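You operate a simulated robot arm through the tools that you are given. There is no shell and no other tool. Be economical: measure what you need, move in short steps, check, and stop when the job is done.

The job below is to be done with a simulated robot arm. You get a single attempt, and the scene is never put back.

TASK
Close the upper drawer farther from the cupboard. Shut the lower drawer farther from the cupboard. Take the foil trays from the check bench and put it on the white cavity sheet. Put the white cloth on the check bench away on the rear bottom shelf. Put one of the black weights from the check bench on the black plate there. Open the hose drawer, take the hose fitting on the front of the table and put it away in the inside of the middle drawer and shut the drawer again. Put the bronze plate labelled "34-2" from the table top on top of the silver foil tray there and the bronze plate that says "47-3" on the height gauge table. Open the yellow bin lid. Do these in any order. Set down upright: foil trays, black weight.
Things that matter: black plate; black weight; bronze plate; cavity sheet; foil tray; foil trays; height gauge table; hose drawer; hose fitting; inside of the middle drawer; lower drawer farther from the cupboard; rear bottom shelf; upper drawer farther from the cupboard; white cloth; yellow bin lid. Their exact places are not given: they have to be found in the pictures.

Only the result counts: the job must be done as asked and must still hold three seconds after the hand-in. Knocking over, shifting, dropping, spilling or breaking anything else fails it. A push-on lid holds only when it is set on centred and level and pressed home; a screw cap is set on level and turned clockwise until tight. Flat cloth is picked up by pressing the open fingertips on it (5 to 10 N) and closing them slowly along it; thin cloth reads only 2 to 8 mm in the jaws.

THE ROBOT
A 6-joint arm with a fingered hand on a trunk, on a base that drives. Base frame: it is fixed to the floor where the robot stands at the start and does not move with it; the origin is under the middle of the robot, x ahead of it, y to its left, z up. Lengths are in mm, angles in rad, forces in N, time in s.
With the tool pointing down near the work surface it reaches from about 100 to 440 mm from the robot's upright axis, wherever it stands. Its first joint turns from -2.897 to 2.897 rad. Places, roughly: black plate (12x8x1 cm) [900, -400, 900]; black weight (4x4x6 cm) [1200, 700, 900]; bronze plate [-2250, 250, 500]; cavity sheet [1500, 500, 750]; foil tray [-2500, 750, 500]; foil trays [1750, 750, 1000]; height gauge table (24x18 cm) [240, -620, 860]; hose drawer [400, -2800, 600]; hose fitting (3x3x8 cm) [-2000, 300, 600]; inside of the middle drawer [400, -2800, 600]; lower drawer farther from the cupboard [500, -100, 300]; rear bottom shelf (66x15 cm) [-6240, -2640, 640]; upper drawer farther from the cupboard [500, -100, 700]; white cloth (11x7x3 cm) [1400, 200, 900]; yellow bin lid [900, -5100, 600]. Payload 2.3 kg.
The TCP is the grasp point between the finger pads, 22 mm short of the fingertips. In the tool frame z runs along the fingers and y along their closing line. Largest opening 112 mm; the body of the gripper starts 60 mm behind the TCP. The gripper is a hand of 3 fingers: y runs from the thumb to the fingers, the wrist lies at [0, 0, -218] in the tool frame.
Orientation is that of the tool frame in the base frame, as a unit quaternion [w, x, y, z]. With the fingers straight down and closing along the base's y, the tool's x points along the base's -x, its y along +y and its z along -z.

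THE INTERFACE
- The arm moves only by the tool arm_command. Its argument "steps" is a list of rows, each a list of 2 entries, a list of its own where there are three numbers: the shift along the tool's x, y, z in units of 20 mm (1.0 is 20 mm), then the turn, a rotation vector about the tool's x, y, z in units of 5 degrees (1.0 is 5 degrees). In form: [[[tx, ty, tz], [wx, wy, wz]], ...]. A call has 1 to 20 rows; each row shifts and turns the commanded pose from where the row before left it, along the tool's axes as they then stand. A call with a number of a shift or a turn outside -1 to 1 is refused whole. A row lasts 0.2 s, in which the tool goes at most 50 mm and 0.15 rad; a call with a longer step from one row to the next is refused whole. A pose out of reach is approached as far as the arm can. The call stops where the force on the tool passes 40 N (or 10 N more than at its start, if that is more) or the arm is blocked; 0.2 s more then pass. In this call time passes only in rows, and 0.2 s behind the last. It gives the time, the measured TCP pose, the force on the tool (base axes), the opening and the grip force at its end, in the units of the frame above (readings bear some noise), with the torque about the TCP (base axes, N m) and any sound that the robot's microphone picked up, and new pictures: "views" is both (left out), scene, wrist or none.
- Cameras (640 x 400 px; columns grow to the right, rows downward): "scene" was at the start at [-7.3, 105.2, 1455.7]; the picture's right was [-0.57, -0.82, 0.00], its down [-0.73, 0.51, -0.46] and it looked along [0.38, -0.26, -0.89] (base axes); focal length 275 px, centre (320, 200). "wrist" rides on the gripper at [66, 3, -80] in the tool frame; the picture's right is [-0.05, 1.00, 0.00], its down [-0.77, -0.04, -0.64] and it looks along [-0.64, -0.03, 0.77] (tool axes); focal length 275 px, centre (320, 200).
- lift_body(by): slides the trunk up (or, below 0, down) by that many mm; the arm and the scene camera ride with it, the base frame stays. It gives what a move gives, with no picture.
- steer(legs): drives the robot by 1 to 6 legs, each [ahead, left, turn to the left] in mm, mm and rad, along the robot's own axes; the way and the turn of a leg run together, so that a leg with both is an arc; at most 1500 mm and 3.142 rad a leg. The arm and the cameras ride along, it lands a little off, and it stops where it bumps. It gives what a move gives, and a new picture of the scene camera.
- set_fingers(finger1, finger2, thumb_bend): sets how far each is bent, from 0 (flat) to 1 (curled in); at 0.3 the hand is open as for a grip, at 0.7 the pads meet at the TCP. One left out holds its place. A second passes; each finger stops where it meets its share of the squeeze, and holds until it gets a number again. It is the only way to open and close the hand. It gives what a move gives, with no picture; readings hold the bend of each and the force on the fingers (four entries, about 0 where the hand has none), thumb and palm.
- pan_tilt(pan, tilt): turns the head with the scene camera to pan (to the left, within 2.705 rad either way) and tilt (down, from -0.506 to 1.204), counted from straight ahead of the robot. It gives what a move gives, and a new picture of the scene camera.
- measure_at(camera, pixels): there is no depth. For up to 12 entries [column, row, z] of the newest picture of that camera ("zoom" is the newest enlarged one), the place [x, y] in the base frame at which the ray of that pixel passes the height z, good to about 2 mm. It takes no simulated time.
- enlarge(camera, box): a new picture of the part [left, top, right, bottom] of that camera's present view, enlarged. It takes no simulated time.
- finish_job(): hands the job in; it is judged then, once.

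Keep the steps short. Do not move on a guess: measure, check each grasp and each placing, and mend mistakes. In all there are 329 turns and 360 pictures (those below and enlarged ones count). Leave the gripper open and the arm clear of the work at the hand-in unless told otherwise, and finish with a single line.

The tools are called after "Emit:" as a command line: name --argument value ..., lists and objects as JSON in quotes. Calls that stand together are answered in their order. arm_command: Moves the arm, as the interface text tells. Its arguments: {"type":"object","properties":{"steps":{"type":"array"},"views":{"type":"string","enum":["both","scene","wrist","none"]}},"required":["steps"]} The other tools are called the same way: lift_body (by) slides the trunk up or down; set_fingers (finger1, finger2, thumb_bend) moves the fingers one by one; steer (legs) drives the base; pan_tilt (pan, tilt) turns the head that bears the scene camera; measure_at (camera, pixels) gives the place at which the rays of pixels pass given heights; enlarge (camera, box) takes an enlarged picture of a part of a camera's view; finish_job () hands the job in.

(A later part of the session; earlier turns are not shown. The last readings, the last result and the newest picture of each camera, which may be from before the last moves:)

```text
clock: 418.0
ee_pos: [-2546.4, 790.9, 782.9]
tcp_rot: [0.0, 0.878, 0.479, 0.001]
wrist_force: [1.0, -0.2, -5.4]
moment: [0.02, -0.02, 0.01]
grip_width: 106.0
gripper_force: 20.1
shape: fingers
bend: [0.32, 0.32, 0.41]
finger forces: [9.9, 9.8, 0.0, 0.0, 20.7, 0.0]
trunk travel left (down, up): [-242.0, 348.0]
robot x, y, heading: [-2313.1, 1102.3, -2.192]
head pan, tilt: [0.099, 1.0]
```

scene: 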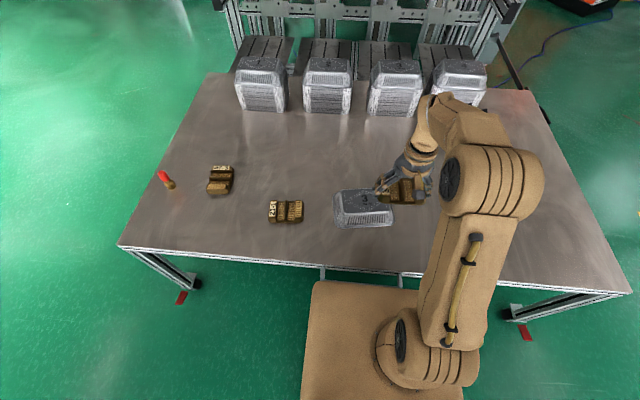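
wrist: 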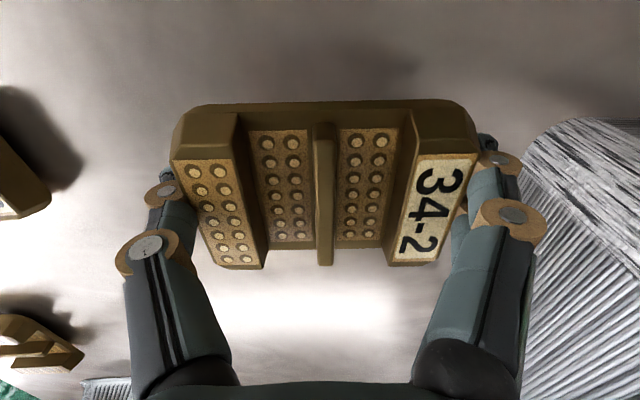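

Emit:
enlarge --camera "scene" --box '[325, 175, 440, 240]'

```text
5.57 times, centred on (382, 208) of scene
```

zoom: 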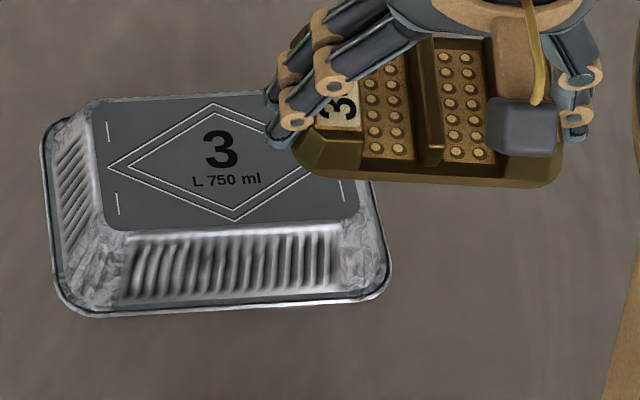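

Emit:
measure_at --camera "zoom" --pixels '[[70, 312, 552], [385, 292, 552], [45, 130, 552], [105, 232, 600], [352, 218, 600], [97, 102, 600], [105, 232, 620], [352, 218, 620], [97, 102, 620]]'

```text
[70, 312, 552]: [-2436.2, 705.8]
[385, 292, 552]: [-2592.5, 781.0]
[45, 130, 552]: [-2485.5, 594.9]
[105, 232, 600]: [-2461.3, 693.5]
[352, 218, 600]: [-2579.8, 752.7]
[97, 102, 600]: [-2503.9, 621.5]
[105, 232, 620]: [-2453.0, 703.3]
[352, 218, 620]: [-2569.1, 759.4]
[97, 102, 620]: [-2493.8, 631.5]
```

Tray centre ≈ (−2540,688), long side 10° off the bench axis. Drive ahead 85, align yaw and move the plate above it.

Emit:
steer --legs '[[85, 0, 0]]'

Emit:
arm_command --steps '[[[0, 0, 0], [0, 0, -0.72]], [[0, 0, 0], [0, 0, -0.72]], [[0, 0.8, 0.5], [0, 0, 0]], [[0, 0.8, 0.5], [0, 0, 0]], [[0, 0.8, 0.5], [0, 0, 0]], [[0, 0.8, 0.5], [0, 0, 0]]]' --views "both"

```text
clock: 419.1
ee_pos: [-2595.5, 720.7, 782.2]
tcp_rot: [-0.001, 0.877, 0.48, 0.001]
wrist_force: [0.2, 0.2, -4.6]
moment: [0.04, -0.01, 0.03]
grip_width: 105.8
gripper_force: 20.5
shape: fingers
bend: [0.32, 0.32, 0.41]
finger forces: [9.8, 9.7, 0.0, 0.0, 20.7, 0.0]
trunk travel left (down, up): [-242.0, 348.0]
robot x, y, heading: [-2361.4, 1033.7, -2.193]
head pan, tilt: [0.099, 1.0]
```

scene: 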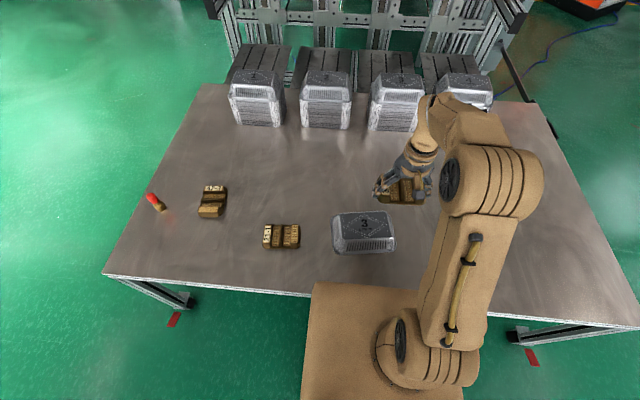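

```text
clock: 420.5
ee_pos: [-2537.1, 691.2, 742.1]
tcp_rot: [-0.001, 0.845, 0.534, 0.001]
wrist_force: [-1.1, 0.5, -5.2]
moment: [0.05, -0.04, 0.0]
grip_width: 106.0
gripper_force: 19.7
shape: fingers
bend: [0.32, 0.32, 0.41]
finger forces: [9.9, 9.7, 0.0, 0.1, 20.6, 0.0]
trunk travel left (down, up): [-242.0, 348.0]
robot x, y, heading: [-2362.1, 1032.8, -2.191]
head pan, tilt: [0.099, 1.0]
```

scene: 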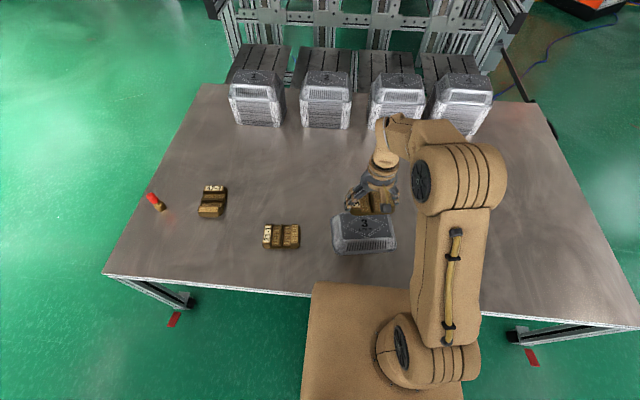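
wrist: 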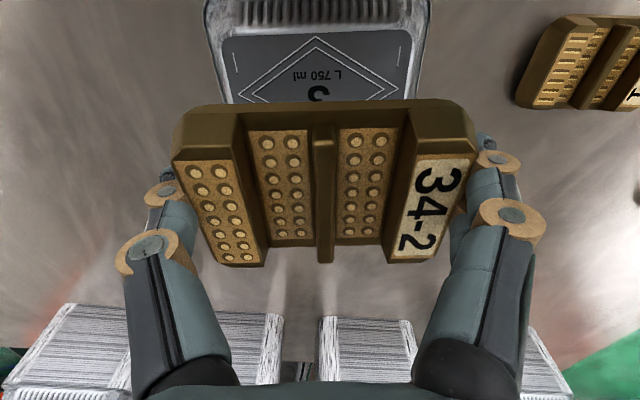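

Emit:
measure_at --camera "wrist" --pixels '[[222, 38, 600], [411, 31, 600], [222, 38, 615], [411, 31, 615]]'

Emit:
measure_at --camera "scene" --pixels '[[341, 243, 600], [388, 239, 600], [341, 243, 615], [388, 239, 615], [338, 218, 600]]'

Emit:
enlarge --camera "scene" --box '[325, 195, 405, 260]'

```text
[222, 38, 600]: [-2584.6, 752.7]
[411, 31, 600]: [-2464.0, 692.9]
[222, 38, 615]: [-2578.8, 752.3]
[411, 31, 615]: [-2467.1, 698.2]
```

```text
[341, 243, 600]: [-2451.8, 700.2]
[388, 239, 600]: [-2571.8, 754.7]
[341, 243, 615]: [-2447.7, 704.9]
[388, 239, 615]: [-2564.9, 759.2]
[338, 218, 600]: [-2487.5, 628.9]
```

```text
6.15 times, centred on (365, 228) of scene
```

zoom: 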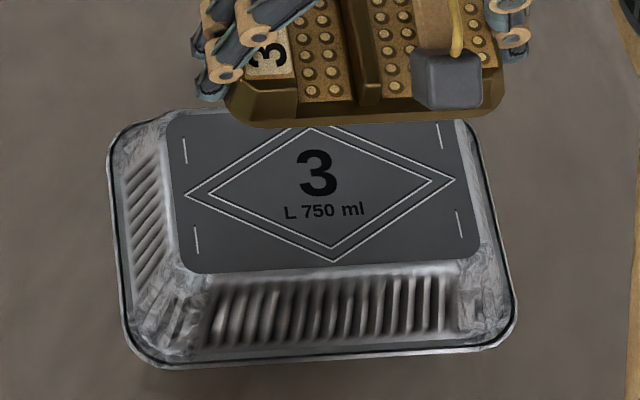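

Tray top z≈600, centre ≈ (−2545,687). Correct by 9 mm and lower to just above.

Emit:
arm_command --steps '[[[-0.36, -0.3, 0], [0, 0, 0]], [[0, 0, 1], [0, 0, 0]], [[0, 0, 1], [0, 0, 0]], [[0, 0, 1], [0, 0, 0]], [[0, 0, 1], [0, 0, 0]], [[0, 0, 0.8], [0, 0, 0]]]' --views "wrist"

```text
clock: 421.9
ee_pos: [-2547.7, 689.7, 646.0]
tcp_rot: [0.0, 0.846, 0.534, 0.0]
wrist_force: [-0.4, -1.0, -4.4]
moment: [0.05, -0.04, -0.01]
grip_width: 105.8
gripper_force: 20.0
shape: fingers
bend: [0.32, 0.32, 0.41]
finger forces: [9.7, 9.6, 0.0, 0.0, 20.5, 0.0]
trunk travel left (down, up): [-242.0, 348.0]
robot x, y, heading: [-2361.2, 1033.5, -2.194]
head pan, tilt: [0.099, 1.0]
```

wrist: 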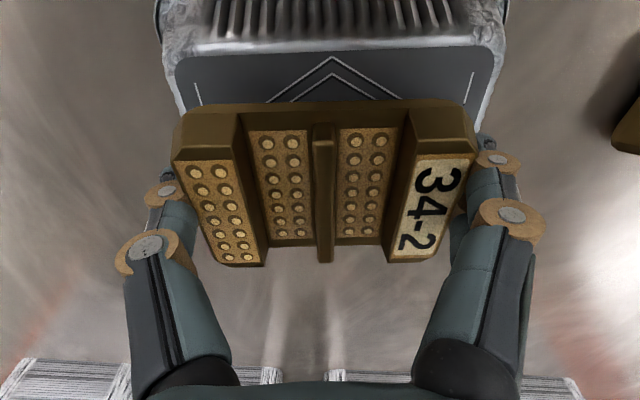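

Emit:
arm_command --steps '[[[0, 0, 0.3], [0, 0, 0]], [[0, 0, 0.3], [0, 0, 0]], [[0, 0, 0.15], [0, 0, 0]], [[0, 0, 0.15], [0, 0, 0]], [[0, 0, 0.15], [0, 0, 0]]]' --views "none"

```text
clock: 423.1
ee_pos: [-2546.1, 688.8, 625.5]
tcp_rot: [0.0, 0.845, 0.534, 0.001]
wrist_force: [-0.3, 1.3, -0.6]
moment: [-0.08, -0.11, 0.01]
grip_width: 105.9
gripper_force: 20.6
shape: fingers
bend: [0.32, 0.32, 0.41]
finger forces: [9.7, 10.4, 0.0, 0.1, 21.1, 0.1]
trunk travel left (down, up): [-242.0, 348.0]
robot x, y, heading: [-2364.8, 1031.7, -2.188]
head pan, tilt: [0.099, 1.0]
```

Contact begins. One small step more, then release slowly.

Emit:
arm_command --steps '[[[0, 0, 0.1], [0, 0, 0]]]' --views "none"

Emit:
set_fingers --finger1 0.25 --finger2 0.25 --thumb_bend 0.25

Emit:
arm_command --steps '[[[0, 0, -0.5], [0, 0, 0]], [[0, 0, -1], [0, 0, 0]], [[0, 0, -1], [0, 0, 0]], [[0, 0, -1], [0, 0, 0]], [[0, 0, -1], [0, 0, 0]], [[0, 0, -1], [0, 0, 0]], [[0, 0, -1], [0, 0, 0]]]' --views "wrist"

```text
clock: 423.5
ee_pos: [-2546.3, 689.0, 624.8]
tcp_rot: [0.0, 0.845, 0.534, 0.0]
wrist_force: [-0.5, 2.4, 7.9]
moment: [-0.16, -0.3, 0.05]
grip_width: 106.3
gripper_force: 22.2
shape: fingers
bend: [0.32, 0.32, 0.41]
finger forces: [10.5, 11.1, 0.0, 0.1, 21.8, 0.2]
trunk travel left (down, up): [-242.0, 348.0]
robot x, y, heading: [-2362.8, 1031.8, -2.192]
head pan, tilt: [0.099, 1.0]
```

```text
clock: 424.5
ee_pos: [-2546.6, 689.6, 623.9]
tcp_rot: [-0.001, 0.845, 0.534, 0.001]
wrist_force: [0.3, 0.1, 0.0]
moment: [-0.03, -0.01, -0.01]
grip_width: 120.2
gripper_force: 0.2
shape: fingers
bend: [0.25, 0.25, 0.25]
finger forces: [0.1, 0.0, 0.0, 0.0, 0.0, 0.1]
trunk travel left (down, up): [-242.0, 348.0]
robot x, y, heading: [-2362.6, 1031.6, -2.194]
head pan, tilt: [0.099, 1.0]
```

```text
clock: 426.1
ee_pos: [-2544.9, 689.3, 753.8]
tcp_rot: [0.0, 0.845, 0.534, 0.001]
wrist_force: [-0.8, -0.2, -0.4]
moment: [0.01, 0.03, 0.0]
grip_width: 120.6
gripper_force: 0.1
shape: fingers
bend: [0.25, 0.25, 0.25]
finger forces: [0.0, 0.1, 0.0, 0.0, 0.0, 0.1]
trunk travel left (down, up): [-242.0, 348.0]
robot x, y, heading: [-2364.8, 1031.2, -2.194]
head pan, tilt: [0.099, 1.0]
```

wrist: 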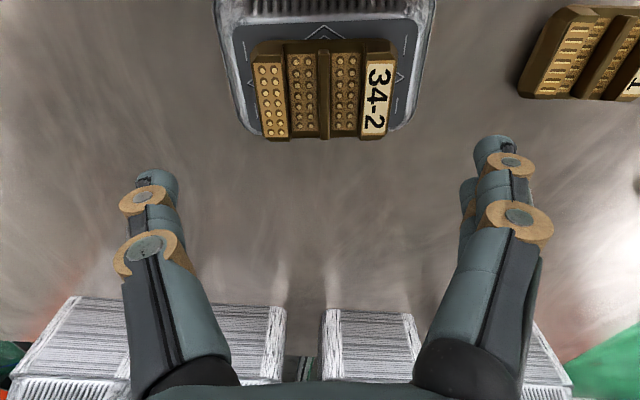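

34-2 rests on the foil tray. Now fetch 47-3 from the bench side.

Emit:
steer --legs '[[-110, 0, 0], [0, 1300, 0], [551, 0, 0], [0, 0, -1.565], [310, 0, 0]]'

Emit:
arm_command --steps '[[[0, 0, 0], [0, 0, 0]]]' --views "wrist"

```text
clock: 441.8
ee_pos: [-2144.8, 257.4, 753.8]
tcp_rot: [0.0, 0.976, -0.22, 0.001]
wrist_force: [0.2, 0.2, 0.1]
moment: [0.01, -0.03, -0.02]
grip_width: 120.5
gripper_force: 0.1
shape: fingers
bend: [0.25, 0.25, 0.25]
finger forces: [0.0, 0.1, 0.0, 0.1, 0.1, 0.1]
trunk travel left (down, up): [-242.0, 348.0]
robot x, y, heading: [-1803.3, 76.9, 2.523]
head pan, tilt: [0.099, 1.0]
```

scene: 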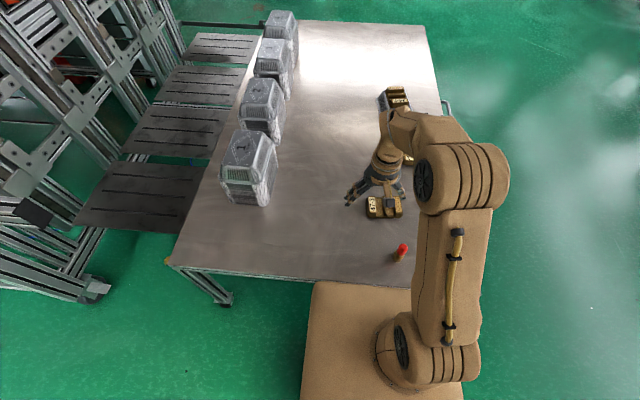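

```text
clock: 442.1
ee_pos: [-2145.7, 257.6, 754.1]
tcp_rot: [-0.001, 0.975, -0.22, 0.0]
wrist_force: [0.5, -0.7, 0.7]
moment: [-0.01, 0.02, -0.03]
grip_width: 120.7
gripper_force: 0.0
shape: fingers
bend: [0.25, 0.25, 0.25]
finger forces: [0.1, 0.0, 0.0, 0.0, 0.0, 0.0]
trunk travel left (down, up): [-242.0, 348.0]
robot x, y, heading: [-1801.8, 73.3, 2.52]
head pan, tilt: [0.099, 1.0]
```

wrist: 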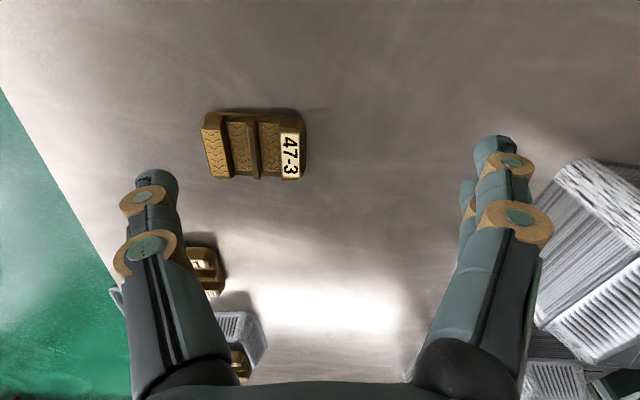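

Emit:
measure_at --camera "wrist" --pixels '[[202, 120, 580], [304, 117, 580], [300, 181, 580], [213, 179, 580]]'

```text
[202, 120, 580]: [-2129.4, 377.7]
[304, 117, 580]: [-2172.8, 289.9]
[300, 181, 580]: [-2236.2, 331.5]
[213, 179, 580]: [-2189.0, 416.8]
```

Drive 45 closer, then position over 47-3 (centre (−2182,354)).

Emit:
steer --legs '[[45, 0, 0]]'

Emit:
arm_command --steps '[[[-0.5, -1, 0.5], [0, 0, 0]], [[-0.5, -1, 0.5], [0, 0, 0]], [[-0.5, -1, 0.5], [0, 0, 0]], [[0, -0.15, 1], [0, 0, 0]]]' --views "wrist"

```text
clock: 443.1
ee_pos: [-2183.1, 283.6, 752.6]
tcp_rot: [0.0, 0.976, -0.219, 0.0]
wrist_force: [-0.1, -0.2, -0.6]
moment: [0.0, -0.02, -0.01]
grip_width: 120.4
gripper_force: 0.1
shape: fingers
bend: [0.25, 0.25, 0.25]
finger forces: [0.0, 0.0, 0.0, 0.1, 0.0, 0.0]
trunk travel left (down, up): [-242.0, 348.0]
robot x, y, heading: [-1843.3, 101.0, 2.523]
head pan, tilt: [0.099, 1.0]
```

scene: 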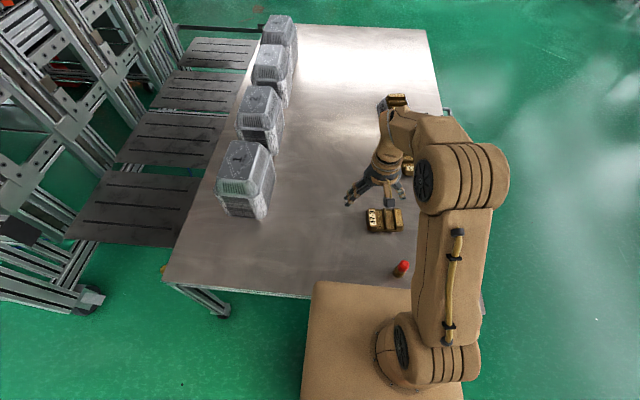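

```text
clock: 444.1
ee_pos: [-2182.9, 353.5, 703.9]
tcp_rot: [0.0, 0.976, -0.219, 0.001]
wrist_force: [0.0, -0.1, 0.4]
moment: [0.02, 0.01, -0.03]
grip_width: 120.2
gripper_force: 0.0
shape: fingers
bend: [0.25, 0.25, 0.25]
finger forces: [0.0, 0.0, 0.0, 0.0, 0.0, 0.1]
trunk travel left (down, up): [-242.0, 348.0]
robot x, y, heading: [-1837.8, 102.1, 2.52]
head pan, tilt: [0.099, 1.0]
```

wrist: 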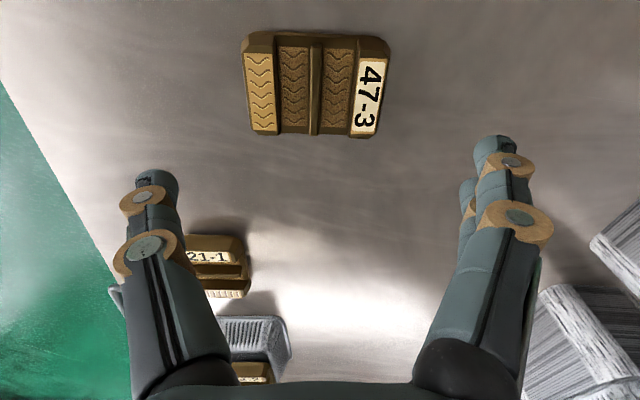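

Aligned. Descend to the grasp height (573).

Emit:
arm_command --steps '[[[0, -0.2, 1], [0, 0, 0]], [[0, 0, 1], [0, 0, 0]], [[0, 0, 1], [0, 0, 0]], [[0, 0, 1], [0, 0, 0]], [[0, 0, 1], [0, 0, 0]], [[0, 0, 0.8], [0, 0, 0]], [[0, 0, 0.4], [0, 0, 0]], [[0, 0, 0.3], [0, 0, 0]]]' --views "wrist"

Emit:
set_fingers --finger1 0.5 --finger2 0.5 --thumb_bend 0.5

```text
clock: 445.9
ee_pos: [-2181.0, 359.0, 572.7]
tcp_rot: [0.0, 0.976, -0.219, 0.001]
wrist_force: [-0.4, -0.2, 0.1]
moment: [0.0, -0.03, 0.01]
grip_width: 120.5
gripper_force: 0.1
shape: fingers
bend: [0.25, 0.25, 0.25]
finger forces: [0.0, 0.0, 0.1, 0.0, 0.0, 0.1]
trunk travel left (down, up): [-242.0, 348.0]
robot x, y, heading: [-1840.6, 100.1, 2.521]
head pan, tilt: [0.099, 1.0]
```

wrist: 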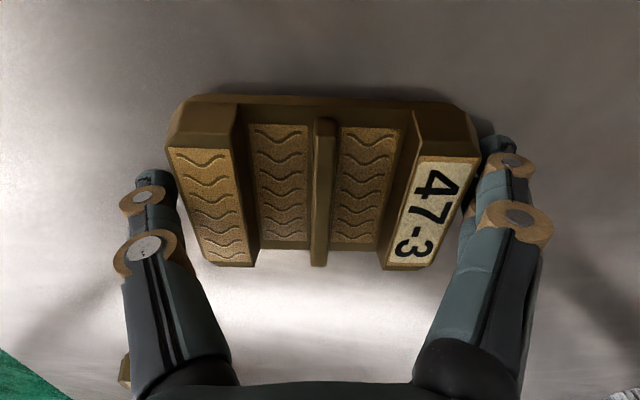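

```text
clock: 446.9
ee_pos: [-2181.1, 358.2, 573.0]
tcp_rot: [0.0, 0.976, -0.22, -0.001]
wrist_force: [-1.1, 1.0, 4.3]
moment: [-0.19, 0.08, -0.04]
grip_width: 107.7
gripper_force: 23.9
shape: fingers
bend: [0.32, 0.33, 0.4]
finger forces: [11.5, 11.2, 0.0, 0.1, 24.2, 0.0]
trunk travel left (down, up): [-242.0, 348.0]
robot x, y, heading: [-1837.8, 101.9, 2.521]
head pan, tilt: [0.099, 1.0]
```

Gripped. Lift and carry to the front of the check bench.

Emit:
arm_command --steps '[[[0, 0, -0.5], [0, 0, 0]], [[0, 0, -1], [0, 0, 0]], [[0, 0, -1], [0, 0, 0]], [[0, 0, -1], [0, 0, 0]], [[0, 0, -1], [0, 0, 0]], [[0, 0, -1], [0, 0, 0]], [[0, 0, -1], [0, 0, 0]], [[0, 0, -1], [0, 0, 0]], [[1, 0, -1], [0, 0, 0]], [[1, 0, -0.5], [0, 0, 0]]]' --views "wrist"

Emit:
steer --legs '[[-1250, 0, 0], [0, -617, 0], [0, 0, 3.141]]'

Emit:
lift_body --by 330

Emit:
pan_tilt --pan 0.3 --tilt 0.8

```text
clock: 449.1
ee_pos: [-2144.1, 341.9, 753.8]
tcp_rot: [0.0, 0.976, -0.219, 0.001]
wrist_force: [0.6, 0.3, -6.0]
moment: [-0.02, -0.01, 0.02]
grip_width: 107.4
gripper_force: 21.1
shape: fingers
bend: [0.32, 0.33, 0.4]
finger forces: [10.5, 10.0, 0.0, 0.1, 21.7, 0.1]
trunk travel left (down, up): [-242.0, 348.0]
robot x, y, heading: [-1840.6, 103.8, 2.52]
head pan, tilt: [0.099, 1.0]
```

wrist: 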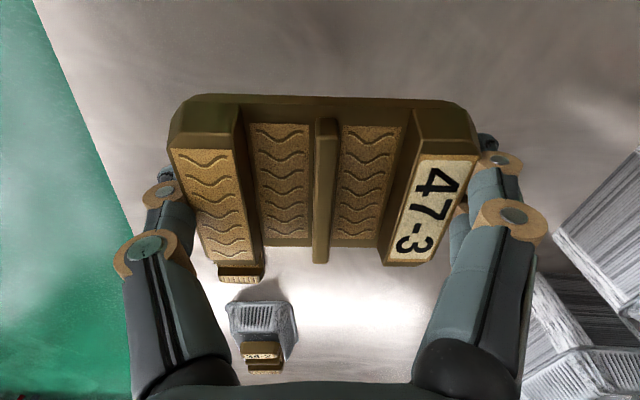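

```text
clock: 465.9
ee_pos: [-137.6, -371.8, 753.9]
tcp_rot: [-0.001, 0.226, 0.974, -0.001]
wrist_force: [-0.1, 0.2, -4.8]
moment: [0.03, -0.03, 0.01]
grip_width: 106.9
gripper_force: 19.9
shape: fingers
bend: [0.33, 0.33, 0.41]
finger forces: [9.9, 9.6, 0.1, 0.1, 20.4, 0.0]
trunk travel left (down, up): [-242.0, 348.0]
robot x, y, heading: [-439.1, -130.5, -0.636]
head pan, tilt: [0.099, 1.0]
```

scene: 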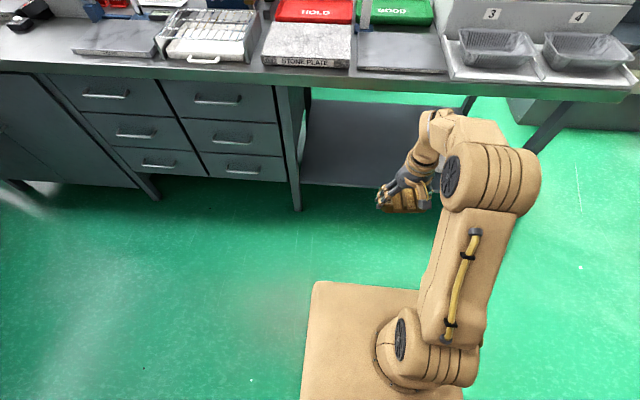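

```text
clock: 469.2
ee_pos: [-138.5, -372.7, 1084.3]
tcp_rot: [-0.002, 0.226, 0.974, 0.0]
wrist_force: [0.2, -0.4, -5.2]
moment: [0.0, 0.06, 0.02]
grip_width: 106.4
gripper_force: 20.0
shape: fingers
bend: [0.33, 0.33, 0.41]
finger forces: [9.8, 9.4, 0.0, 0.1, 20.4, 0.0]
trunk travel left (down, up): [-572.0, 18.0]
robot x, y, heading: [-440.6, -128.0, -0.633]
head pan, tilt: [0.099, 1.0]
```

```text
clock: 469.9
ee_pos: [-137.6, -371.9, 1083.3]
tcp_rot: [-0.001, 0.225, 0.974, 0.0]
wrist_force: [-1.1, 0.7, -5.7]
moment: [0.01, 0.01, -0.01]
grip_width: 106.6
gripper_force: 20.3
shape: fingers
bend: [0.33, 0.33, 0.41]
finger forces: [9.9, 9.4, 0.0, 0.1, 20.3, 0.1]
trunk travel left (down, up): [-572.0, 18.0]
robot x, y, heading: [-439.5, -128.2, -0.631]
head pan, tilt: [0.3, 0.799]
```

scene: 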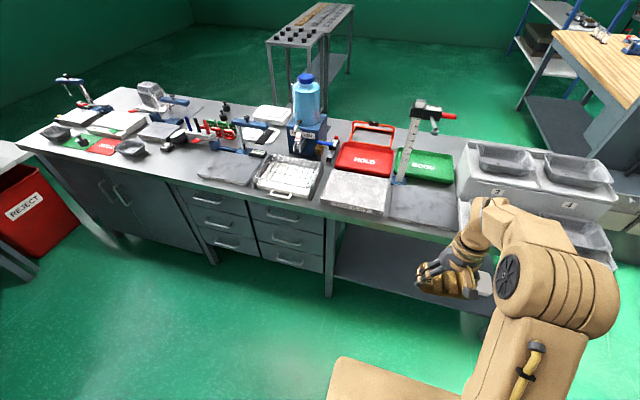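

Emit:
enlarge --camera "scene" --box '[370, 90, 480, 240]'

Emit:
measure_at --camera "scene" --pixels '[[393, 181, 860], [457, 191, 860], [460, 230, 860], [389, 217, 860], [430, 205, 860]]'

```text
2.67 times, centred on (425, 165) of scene
```

zoom: 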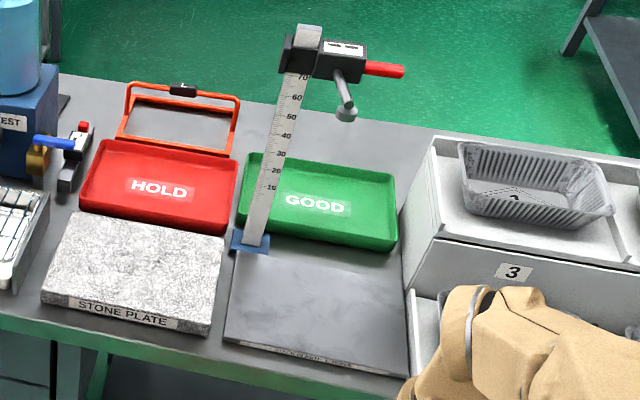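

```text
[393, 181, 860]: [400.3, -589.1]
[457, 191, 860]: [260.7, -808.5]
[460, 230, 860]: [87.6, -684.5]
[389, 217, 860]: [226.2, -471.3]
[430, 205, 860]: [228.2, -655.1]
```

The height-gauge plate centre ≈ (244,−638); I'll place 47-3 on its front half at (213,−624). Drive ahead 431.

Emit:
steer --legs '[[300, 0, 0.01], [131, 0, 0]]'

Emit:
arm_command --steps '[[[0, 0, 0], [0, 0, 0]]]' --views "wrist"

```text
clock: 472.8
ee_pos: [210.1, -620.5, 1083.4]
tcp_rot: [-0.001, 0.221, 0.975, 0.001]
wrist_force: [0.7, 0.2, -4.9]
moment: [-0.01, 0.02, 0.02]
grip_width: 106.5
gripper_force: 20.0
shape: fingers
bend: [0.33, 0.33, 0.41]
finger forces: [9.8, 9.5, 0.1, 0.0, 20.4, 0.0]
trunk travel left (down, up): [-572.0, 18.0]
robot x, y, heading: [-98.6, -379.6, -0.623]
head pan, tilt: [0.3, 0.799]
```

scene: 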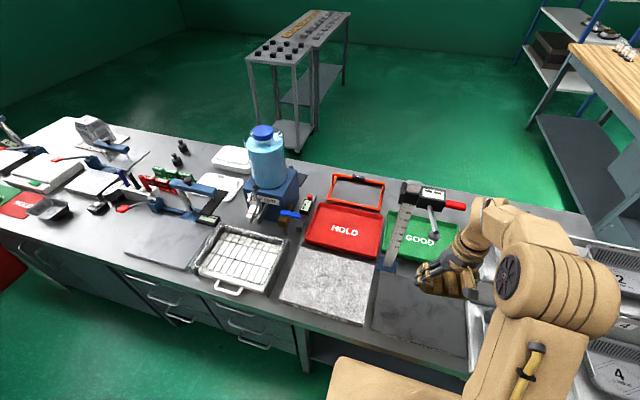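

```text
clock: 473.2
ee_pos: [208.5, -619.2, 1085.0]
tcp_rot: [-0.001, 0.222, 0.975, 0.0]
wrist_force: [0.6, -0.2, -5.1]
moment: [0.02, 0.05, -0.03]
grip_width: 106.6
gripper_force: 19.8
shape: fingers
bend: [0.33, 0.33, 0.41]
finger forces: [9.9, 9.4, 0.0, 0.0, 20.3, 0.1]
trunk travel left (down, up): [-572.0, 18.0]
robot x, y, heading: [-95.8, -375.9, -0.631]
head pan, tilt: [0.3, 0.799]
```

wrist: 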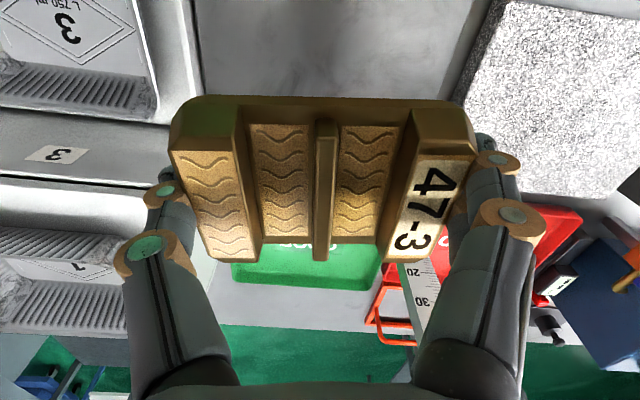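

Clear view of the slab below. Descend to just above it.

Emit:
arm_command --steps '[[[0, 0, 1], [0, 0, 0]], [[0, 0, 1], [0, 0, 0]], [[0, 0, 1], [0, 0, 0]], [[0, 0, 1], [0, 0, 0]], [[0, 0, 1], [0, 0, 0]], [[0, 0, 1], [0, 0, 0]], [[0, 0, 1], [0, 0, 0]], [[0, 0, 1], [0, 0, 0]]]' --views "both"

```text
clock: 475.0
ee_pos: [207.2, -621.2, 924.6]
tcp_rot: [-0.001, 0.222, 0.975, 0.0]
wrist_force: [-1.4, 0.4, -5.2]
moment: [0.01, 0.0, -0.02]
grip_width: 106.4
gripper_force: 19.9
shape: fingers
bend: [0.33, 0.33, 0.41]
finger forces: [9.5, 9.4, 0.0, 0.1, 20.3, 0.0]
trunk travel left (down, up): [-572.0, 18.0]
robot x, y, heading: [-96.6, -378.1, -0.622]
head pan, tilt: [0.3, 0.799]
```

scene: 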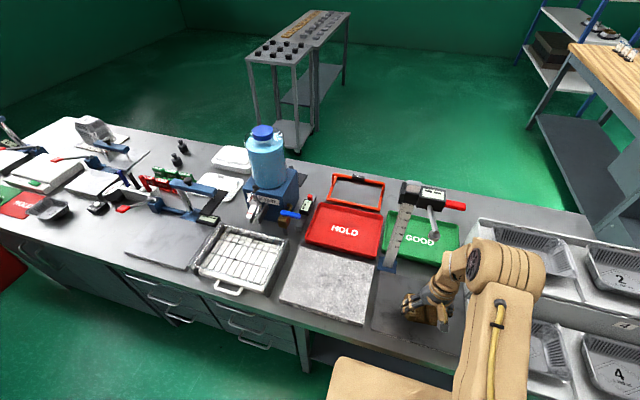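
wrist: 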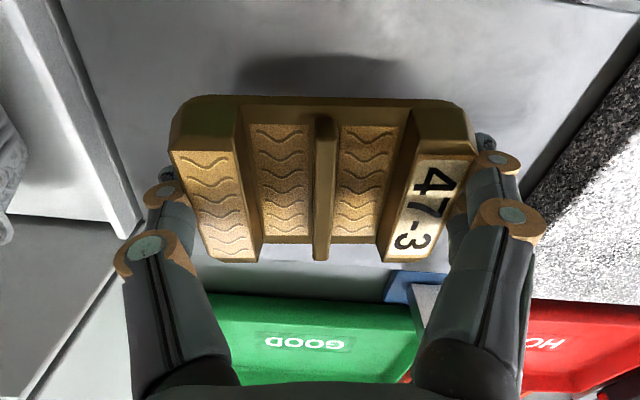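

Emit:
measure_at --camera "wrist" --pixels '[[142, 215, 880], [142, 215, 900], [142, 215, 860], [100, 120, 880], [185, 285, 860], [70, 20, 860], [565, 180, 860], [638, 40, 860]]'

```text
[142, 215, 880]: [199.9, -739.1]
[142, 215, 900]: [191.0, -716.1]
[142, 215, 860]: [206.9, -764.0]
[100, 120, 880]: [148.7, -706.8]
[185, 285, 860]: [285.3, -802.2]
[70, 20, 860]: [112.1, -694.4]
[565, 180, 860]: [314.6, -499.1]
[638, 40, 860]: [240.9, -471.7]
```

Shift 15 mm away from the ledge, then creep down to contact.

Emit:
arm_command --steps '[[[0, 0.75, 0], [0, 0, 0]], [[0, 0, 0.9], [0, 0, 0]], [[0, 0, 0.3], [0, 0, 0]], [[0, 0, 0.2], [0, 0, 0]], [[0, 0, 0.2], [0, 0, 0]]]' --views "none"

```text
clock: 476.2
ee_pos: [214.8, -605.8, 891.3]
tcp_rot: [-0.001, 0.223, 0.975, 0.0]
wrist_force: [-0.1, 0.4, -5.4]
moment: [0.05, 0.05, 0.02]
grip_width: 106.5
gripper_force: 20.1
shape: fingers
bend: [0.33, 0.33, 0.41]
finger forces: [9.9, 9.5, 0.0, 0.0, 20.2, 0.0]
trunk travel left (down, up): [-572.0, 18.0]
robot x, y, heading: [-95.8, -377.7, -0.627]
head pan, tilt: [0.3, 0.799]
```

Emit:
arm_command --steps '[[[0, 0, 0.15], [0, 0, 0]], [[0, 0, 0.15], [0, 0, 0]], [[0, 0, 0.1], [0, 0, 0]]]' --views "none"

```text
clock: 477.0
ee_pos: [213.9, -606.5, 886.3]
tcp_rot: [0.002, 0.223, 0.975, 0.0]
wrist_force: [-0.1, -3.1, 22.9]
moment: [0.65, -0.37, -0.08]
grip_width: 107.3
gripper_force: 22.7
shape: fingers
bend: [0.33, 0.33, 0.41]
finger forces: [11.4, 11.2, 0.0, 0.1, 22.6, 0.0]
trunk travel left (down, up): [-572.0, 18.0]
robot x, y, heading: [-94.5, -376.7, -0.623]
head pan, tilt: [0.3, 0.799]
```

Contact (23 N). Release and rise.

Emit:
set_fingers --finger1 0.25 --finger2 0.25 --thumb_bend 0.25

Emit:
arm_command --steps '[[[0, 0, -0.5], [0, 0, 0]], [[0, 0, -1], [0, 0, 0]], [[0, 0, -1], [0, 0, 0]], [[0, 0, -1], [0, 0, 0]], [[0, 0, -1], [0, 0, 0]], [[0, 0, -1], [0, 0, 0]], [[0, 0, -1], [0, 0, 0]], [[0, 0, -1], [0, 0, 0]]]' --views "wrist"

```text
clock: 478.0
ee_pos: [215.9, -606.7, 883.3]
tcp_rot: [-0.001, 0.222, 0.975, -0.001]
wrist_force: [-0.9, -0.6, 0.0]
moment: [0.03, 0.0, 0.01]
grip_width: 120.6
gripper_force: 0.0
shape: fingers
bend: [0.25, 0.25, 0.25]
finger forces: [0.0, 0.0, 0.0, 0.0, 0.0, 0.1]
trunk travel left (down, up): [-572.0, 18.0]
robot x, y, heading: [-93.6, -378.9, -0.623]
head pan, tilt: [0.3, 0.799]
```

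```text
clock: 479.8
ee_pos: [214.3, -606.1, 1033.7]
tcp_rot: [0.0, 0.222, 0.975, 0.0]
wrist_force: [-1.0, 0.2, 0.1]
moment: [0.03, -0.02, 0.03]
grip_width: 120.5
gripper_force: 0.1
shape: fingers
bend: [0.25, 0.25, 0.25]
finger forces: [0.1, 0.1, 0.1, 0.0, 0.0, 0.0]
trunk travel left (down, up): [-572.0, 18.0]
robot x, y, heading: [-95.1, -376.7, -0.622]
head pan, tilt: [0.3, 0.799]
```

wrist: 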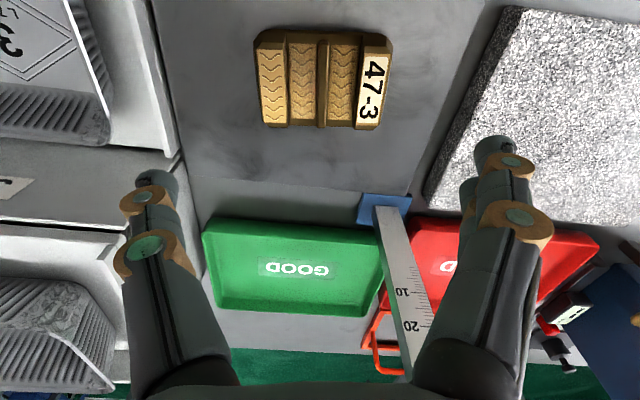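

47-3 is placed. Next, look at the hose drawer near the AIR B pillar: back off and drive right.

Emit:
steer --legs '[[-250, 0, 0], [0, -1000, 0], [300, -690, 0]]'

Emit:
pan_tilt --pan 0.0 --tilt 0.6

```text
clock: 490.2
ee_pos: [-698.1, -2019.8, 1033.8]
tcp_rot: [-0.001, 0.208, 0.978, 0.001]
wrist_force: [-0.3, -0.9, -0.3]
moment: [-0.01, 0.02, -0.01]
grip_width: 120.6
gripper_force: 0.0
shape: fingers
bend: [0.25, 0.25, 0.25]
finger forces: [0.0, 0.0, 0.0, 0.1, 0.1, 0.0]
trunk travel left (down, up): [-572.0, 18.0]
robot x, y, heading: [-1015.6, -1803.5, -0.598]
head pan, tilt: [0.3, 0.799]
```

scene: 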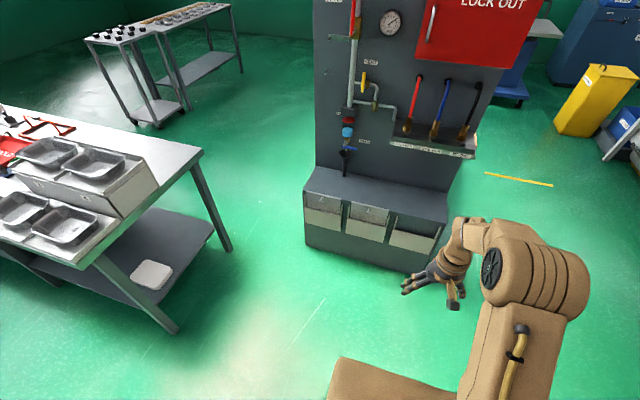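

```text
clock: 491.0
ee_pos: [-699.5, -2020.3, 1034.0]
tcp_rot: [-0.001, 0.208, 0.978, 0.001]
wrist_force: [0.0, 0.6, -0.3]
moment: [0.01, -0.02, -0.01]
grip_width: 120.6
gripper_force: 0.1
shape: fingers
bend: [0.25, 0.25, 0.25]
finger forces: [0.0, 0.0, 0.0, 0.0, 0.1, 0.1]
trunk travel left (down, up): [-572.0, 18.0]
robot x, y, heading: [-1016.4, -1801.3, -0.594]
head pan, tilt: [0.0, 0.6]
```

scene: 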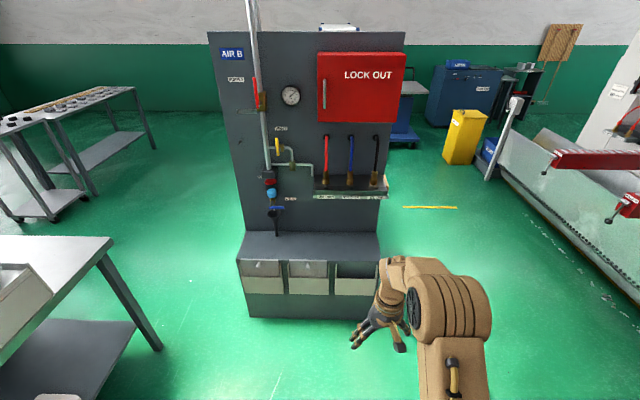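

Emit:
enlarge --camera "scene" --box '[225, 220, 395, 330]'

Emit:
enlarge --camera "scene" --box '[420, 80, 530, 200]'

Emit:
measure_at --camera "scene" --pixels '[[252, 318, 0], [370, 322, 0], [238, 263, 450], [379, 266, 450], [246, 231, 500], [378, 233, 500], [455, 165, 0], [480, 163, 0]]'

```text
3.64 times, centred on (310, 275) of scene
```

zoom: 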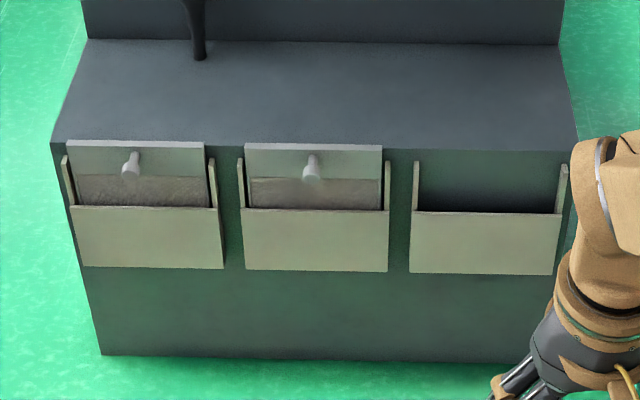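

```text
3.33 times, centred on (475, 140) of scene
```

zoom: 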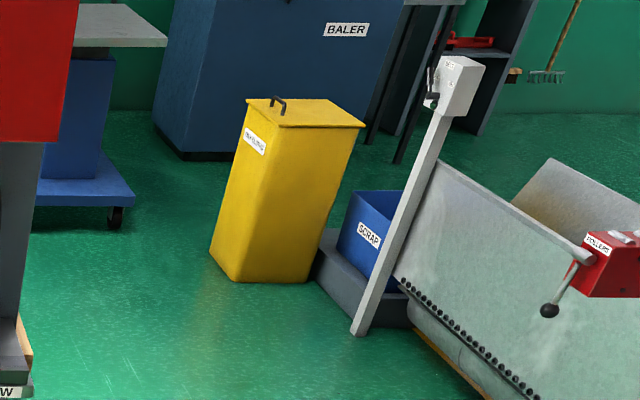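

```text
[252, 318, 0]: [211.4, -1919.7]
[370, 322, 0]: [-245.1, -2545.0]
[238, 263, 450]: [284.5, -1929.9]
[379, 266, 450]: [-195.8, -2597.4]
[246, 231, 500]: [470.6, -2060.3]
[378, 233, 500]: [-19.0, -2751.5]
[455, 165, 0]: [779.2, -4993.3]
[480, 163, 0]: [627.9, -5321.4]
```

The pillar base has three bins, but the hint points ~700 mm further back (workbench). Check the passage on the right to look there.

Emit:
measure_at --camera "scene" --pixels '[[510, 188, 0], [560, 225, 0], [620, 278, 0], [495, 175, 0], [430, 207, 0], [412, 140, 0]]'

Emit:
steer --legs '[[300, -650, 0], [900, 0, 0]]'

Emit:
pan_tilt --pan 0.5 --tilt 0.55

```text
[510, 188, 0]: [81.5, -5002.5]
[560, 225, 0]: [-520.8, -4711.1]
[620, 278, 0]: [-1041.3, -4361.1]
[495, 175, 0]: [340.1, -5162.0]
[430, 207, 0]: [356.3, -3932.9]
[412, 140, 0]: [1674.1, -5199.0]
```

```text
clock: 499.2
ee_pos: [-81.2, -3237.0, 1034.2]
tcp_rot: [-0.001, 0.209, 0.978, 0.0]
wrist_force: [-0.6, 0.5, 0.2]
moment: [0.04, -0.02, 0.0]
grip_width: 120.4
gripper_force: 0.0
shape: fingers
bend: [0.25, 0.25, 0.25]
finger forces: [0.1, 0.0, 0.1, 0.1, 0.1, 0.1]
trunk travel left (down, up): [-572.0, 18.0]
robot x, y, heading: [-398.7, -3017.7, -0.596]
head pan, tilt: [0.0, 0.6]
```

scene: 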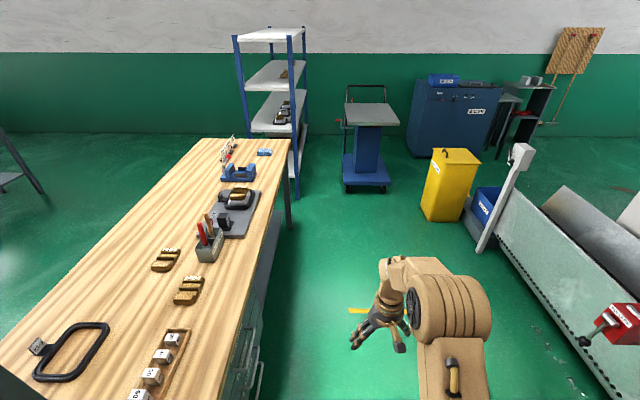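

```text
clock: 500.2
ee_pos: [-81.5, -3236.1, 1032.7]
tcp_rot: [-0.001, 0.208, 0.978, 0.0]
wrist_force: [0.1, -0.4, 0.0]
moment: [-0.01, -0.02, -0.03]
grip_width: 120.4
gripper_force: 0.2
shape: fingers
bend: [0.25, 0.25, 0.25]
finger forces: [0.0, 0.0, 0.0, 0.0, 0.0, 0.0]
trunk travel left (down, up): [-572.0, 18.0]
robot x, y, heading: [-399.0, -3018.2, -0.594]
head pan, tilt: [0.499, 0.55]
```

scene: 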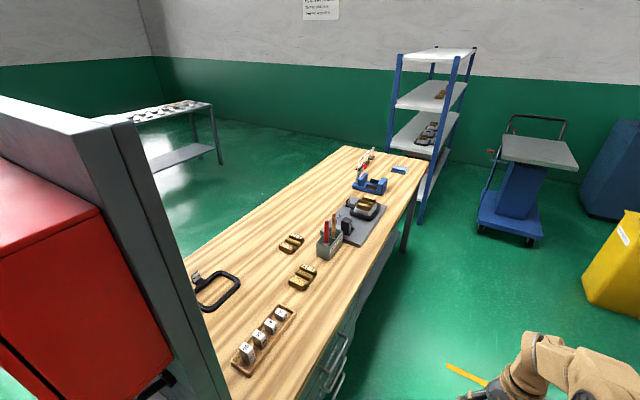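

Found drawers with handles on the workbench's right face. Move alongside and turn to face them.

Emit:
steer --legs '[[500, -200, 0], [0, 0, 1.548]]'

Emit:
pan_tilt --pan 0.2 --tilt 0.95

```text
clock: 507.1
ee_pos: [131.6, -3152.0, 1034.4]
tcp_rot: [-0.001, -0.535, 0.845, -0.001]
wrist_force: [-0.3, -0.6, -0.4]
moment: [0.01, -0.03, 0.0]
grip_width: 120.4
gripper_force: 0.1
shape: fingers
bend: [0.25, 0.25, 0.25]
finger forces: [0.0, 0.0, 0.0, 0.1, 0.0, 0.0]
trunk travel left (down, up): [-572.0, 18.0]
robot x, y, heading: [-97.5, -3467.6, 0.95]
head pan, tilt: [0.499, 0.55]
```

scene: 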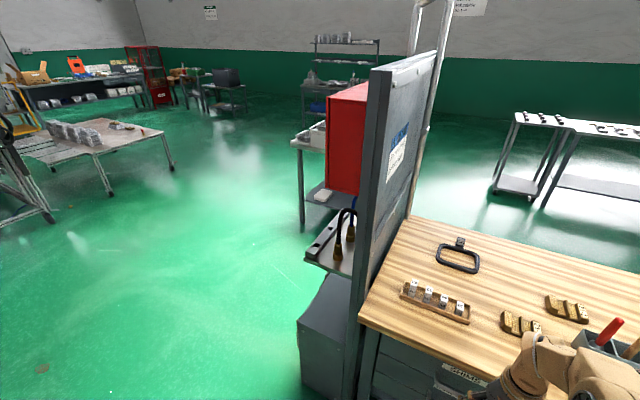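

```text
clock: 507.9
ee_pos: [132.3, -3152.6, 1033.7]
tcp_rot: [-0.001, -0.535, 0.845, -0.001]
wrist_force: [0.4, -0.5, -0.4]
moment: [0.01, -0.02, -0.01]
grip_width: 120.4
gripper_force: 0.0
shape: fingers
bend: [0.25, 0.25, 0.25]
finger forces: [0.0, 0.0, 0.0, 0.0, 0.0, 0.0]
trunk travel left (down, up): [-572.0, 18.0]
robot x, y, heading: [-94.5, -3465.1, 0.945]
head pan, tilt: [0.201, 0.949]
```

scene: 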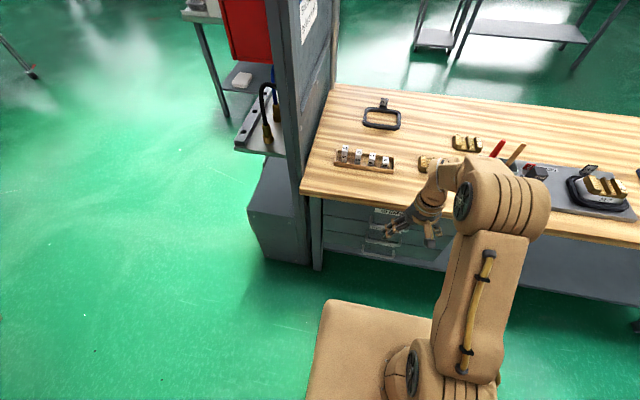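

Emit:
enlarge --camera "scene" --box '[300, 180, 460, 290]'

Emit:
lift_body --by -350

Emit:
pan_tilt --pan 0.3 --tilt 0.6

```text
3.64 times, centred on (380, 235) of scene
```

zoom: 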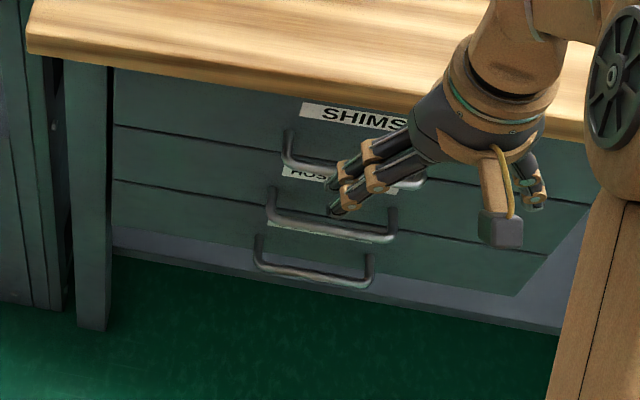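

```text
clock: 511.4
ee_pos: [132.6, -3152.3, 682.7]
tcp_rot: [-0.001, -0.534, 0.845, 0.0]
wrist_force: [-0.3, 0.3, -0.4]
moment: [-0.02, 0.01, 0.01]
grip_width: 120.5
gripper_force: 0.0
shape: fingers
bend: [0.25, 0.25, 0.25]
finger forces: [0.0, 0.1, 0.0, 0.0, 0.1, 0.1]
trunk travel left (down, up): [-222.0, 368.0]
robot x, y, heading: [-95.2, -3466.8, 0.952]
head pan, tilt: [0.201, 0.949]
```

```text
clock: 512.2
ee_pos: [132.2, -3153.3, 684.3]
tcp_rot: [-0.001, -0.535, 0.845, -0.001]
wrist_force: [0.5, 0.0, -1.0]
moment: [0.02, -0.03, 0.0]
grip_width: 120.5
gripper_force: 0.1
shape: fingers
bend: [0.25, 0.25, 0.25]
finger forces: [0.0, 0.1, 0.0, 0.1, 0.1, 0.1]
trunk travel left (down, up): [-222.0, 368.0]
robot x, y, heading: [-93.7, -3462.9, 0.955]
head pan, tilt: [0.3, 0.6]
```

scene: 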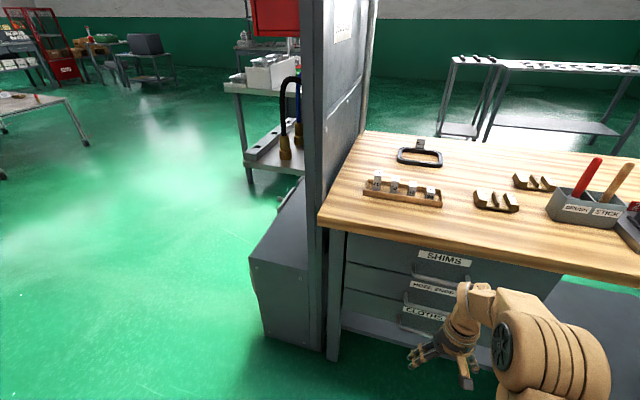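

Labels: SHIMS, HOSE ENDS (middle), CLOTHS. Zoom to measure the middle handle.

Emit:
enlarge --camera "scene" --box '[330, 225, 500, 345]'

```text
3.33 times, centred on (415, 285) of scene
```

zoom: 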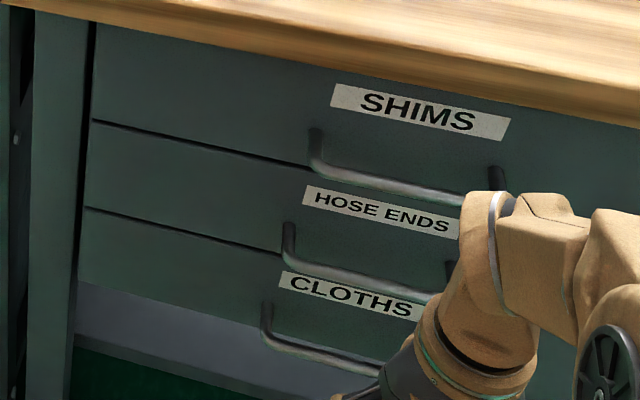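

Emit:
measure_at --camera "zoom" --pixels '[[290, 262, 600], [290, 262, 550], [290, 262, 650], [440, 296, 600], [440, 296, 550], [440, 296, 650], [95, 122, 700], [88, 207, 600]]'

Emit:
lift_body --by 200

Emit:
pan_tilt --pan 0.3 --tilt 0.8

Emit:
enlarge --camera "scene" --box '[320, 200, 490, 330]'

```text
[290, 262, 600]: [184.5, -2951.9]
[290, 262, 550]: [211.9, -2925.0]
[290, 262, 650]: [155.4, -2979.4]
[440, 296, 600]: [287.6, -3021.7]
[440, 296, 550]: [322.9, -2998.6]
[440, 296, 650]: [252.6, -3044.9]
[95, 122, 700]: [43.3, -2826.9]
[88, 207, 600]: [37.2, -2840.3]
```

```text
clock: 514.4
ee_pos: [131.0, -3152.9, 884.7]
tcp_rot: [-0.001, -0.534, 0.845, -0.001]
wrist_force: [0.3, 0.4, 0.0]
moment: [0.0, 0.0, 0.01]
grip_width: 120.7
gripper_force: 0.0
shape: fingers
bend: [0.25, 0.25, 0.25]
finger forces: [0.0, 0.1, 0.0, 0.0, 0.1, 0.1]
trunk travel left (down, up): [-422.0, 168.0]
robot x, y, heading: [-91.6, -3460.9, 0.954]
head pan, tilt: [0.3, 0.6]
```

```text
clock: 515.1
ee_pos: [132.7, -3153.1, 882.9]
tcp_rot: [0.0, -0.534, 0.845, 0.0]
wrist_force: [0.3, -0.1, 0.3]
moment: [-0.03, 0.02, 0.0]
grip_width: 120.3
gripper_force: 0.1
shape: fingers
bend: [0.25, 0.25, 0.25]
finger forces: [0.0, 0.0, 0.0, 0.0, 0.0, 0.1]
trunk travel left (down, up): [-422.0, 168.0]
robot x, y, heading: [-96.9, -3463.5, 0.952]
head pan, tilt: [0.3, 0.799]
```

scene: 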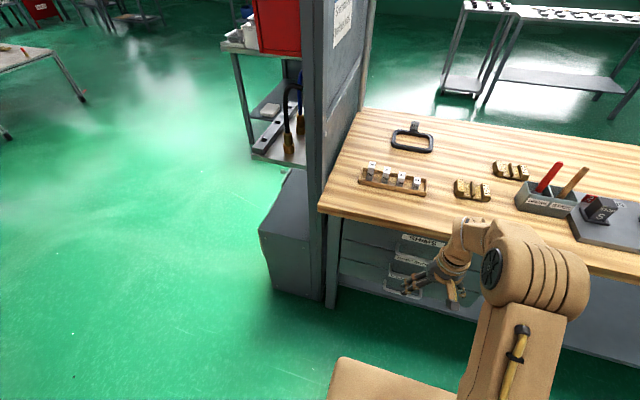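

```text
3.08 times, centred on (405, 265) of scene
```

zoom: 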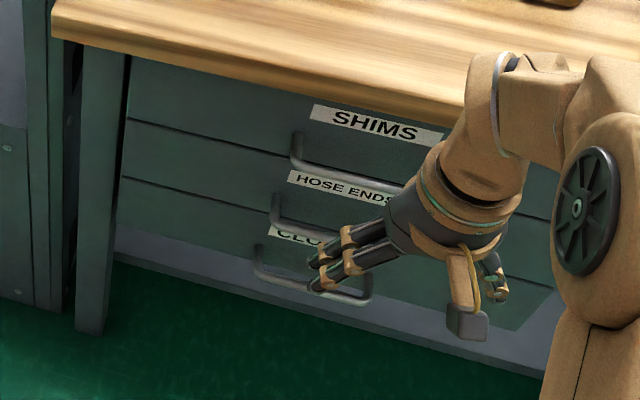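

Emit:
measure_at --camera "zoom" --pixels '[[278, 228, 600], [278, 228, 550], [278, 228, 500], [278, 228, 650], [125, 120, 700], [120, 178, 600], [120, 178, 650], [75, 330, 0]]'

```text
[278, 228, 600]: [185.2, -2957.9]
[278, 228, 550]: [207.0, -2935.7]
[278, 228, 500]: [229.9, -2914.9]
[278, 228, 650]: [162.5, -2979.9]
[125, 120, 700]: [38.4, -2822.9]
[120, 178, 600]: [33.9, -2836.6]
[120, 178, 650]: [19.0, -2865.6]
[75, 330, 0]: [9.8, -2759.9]
```

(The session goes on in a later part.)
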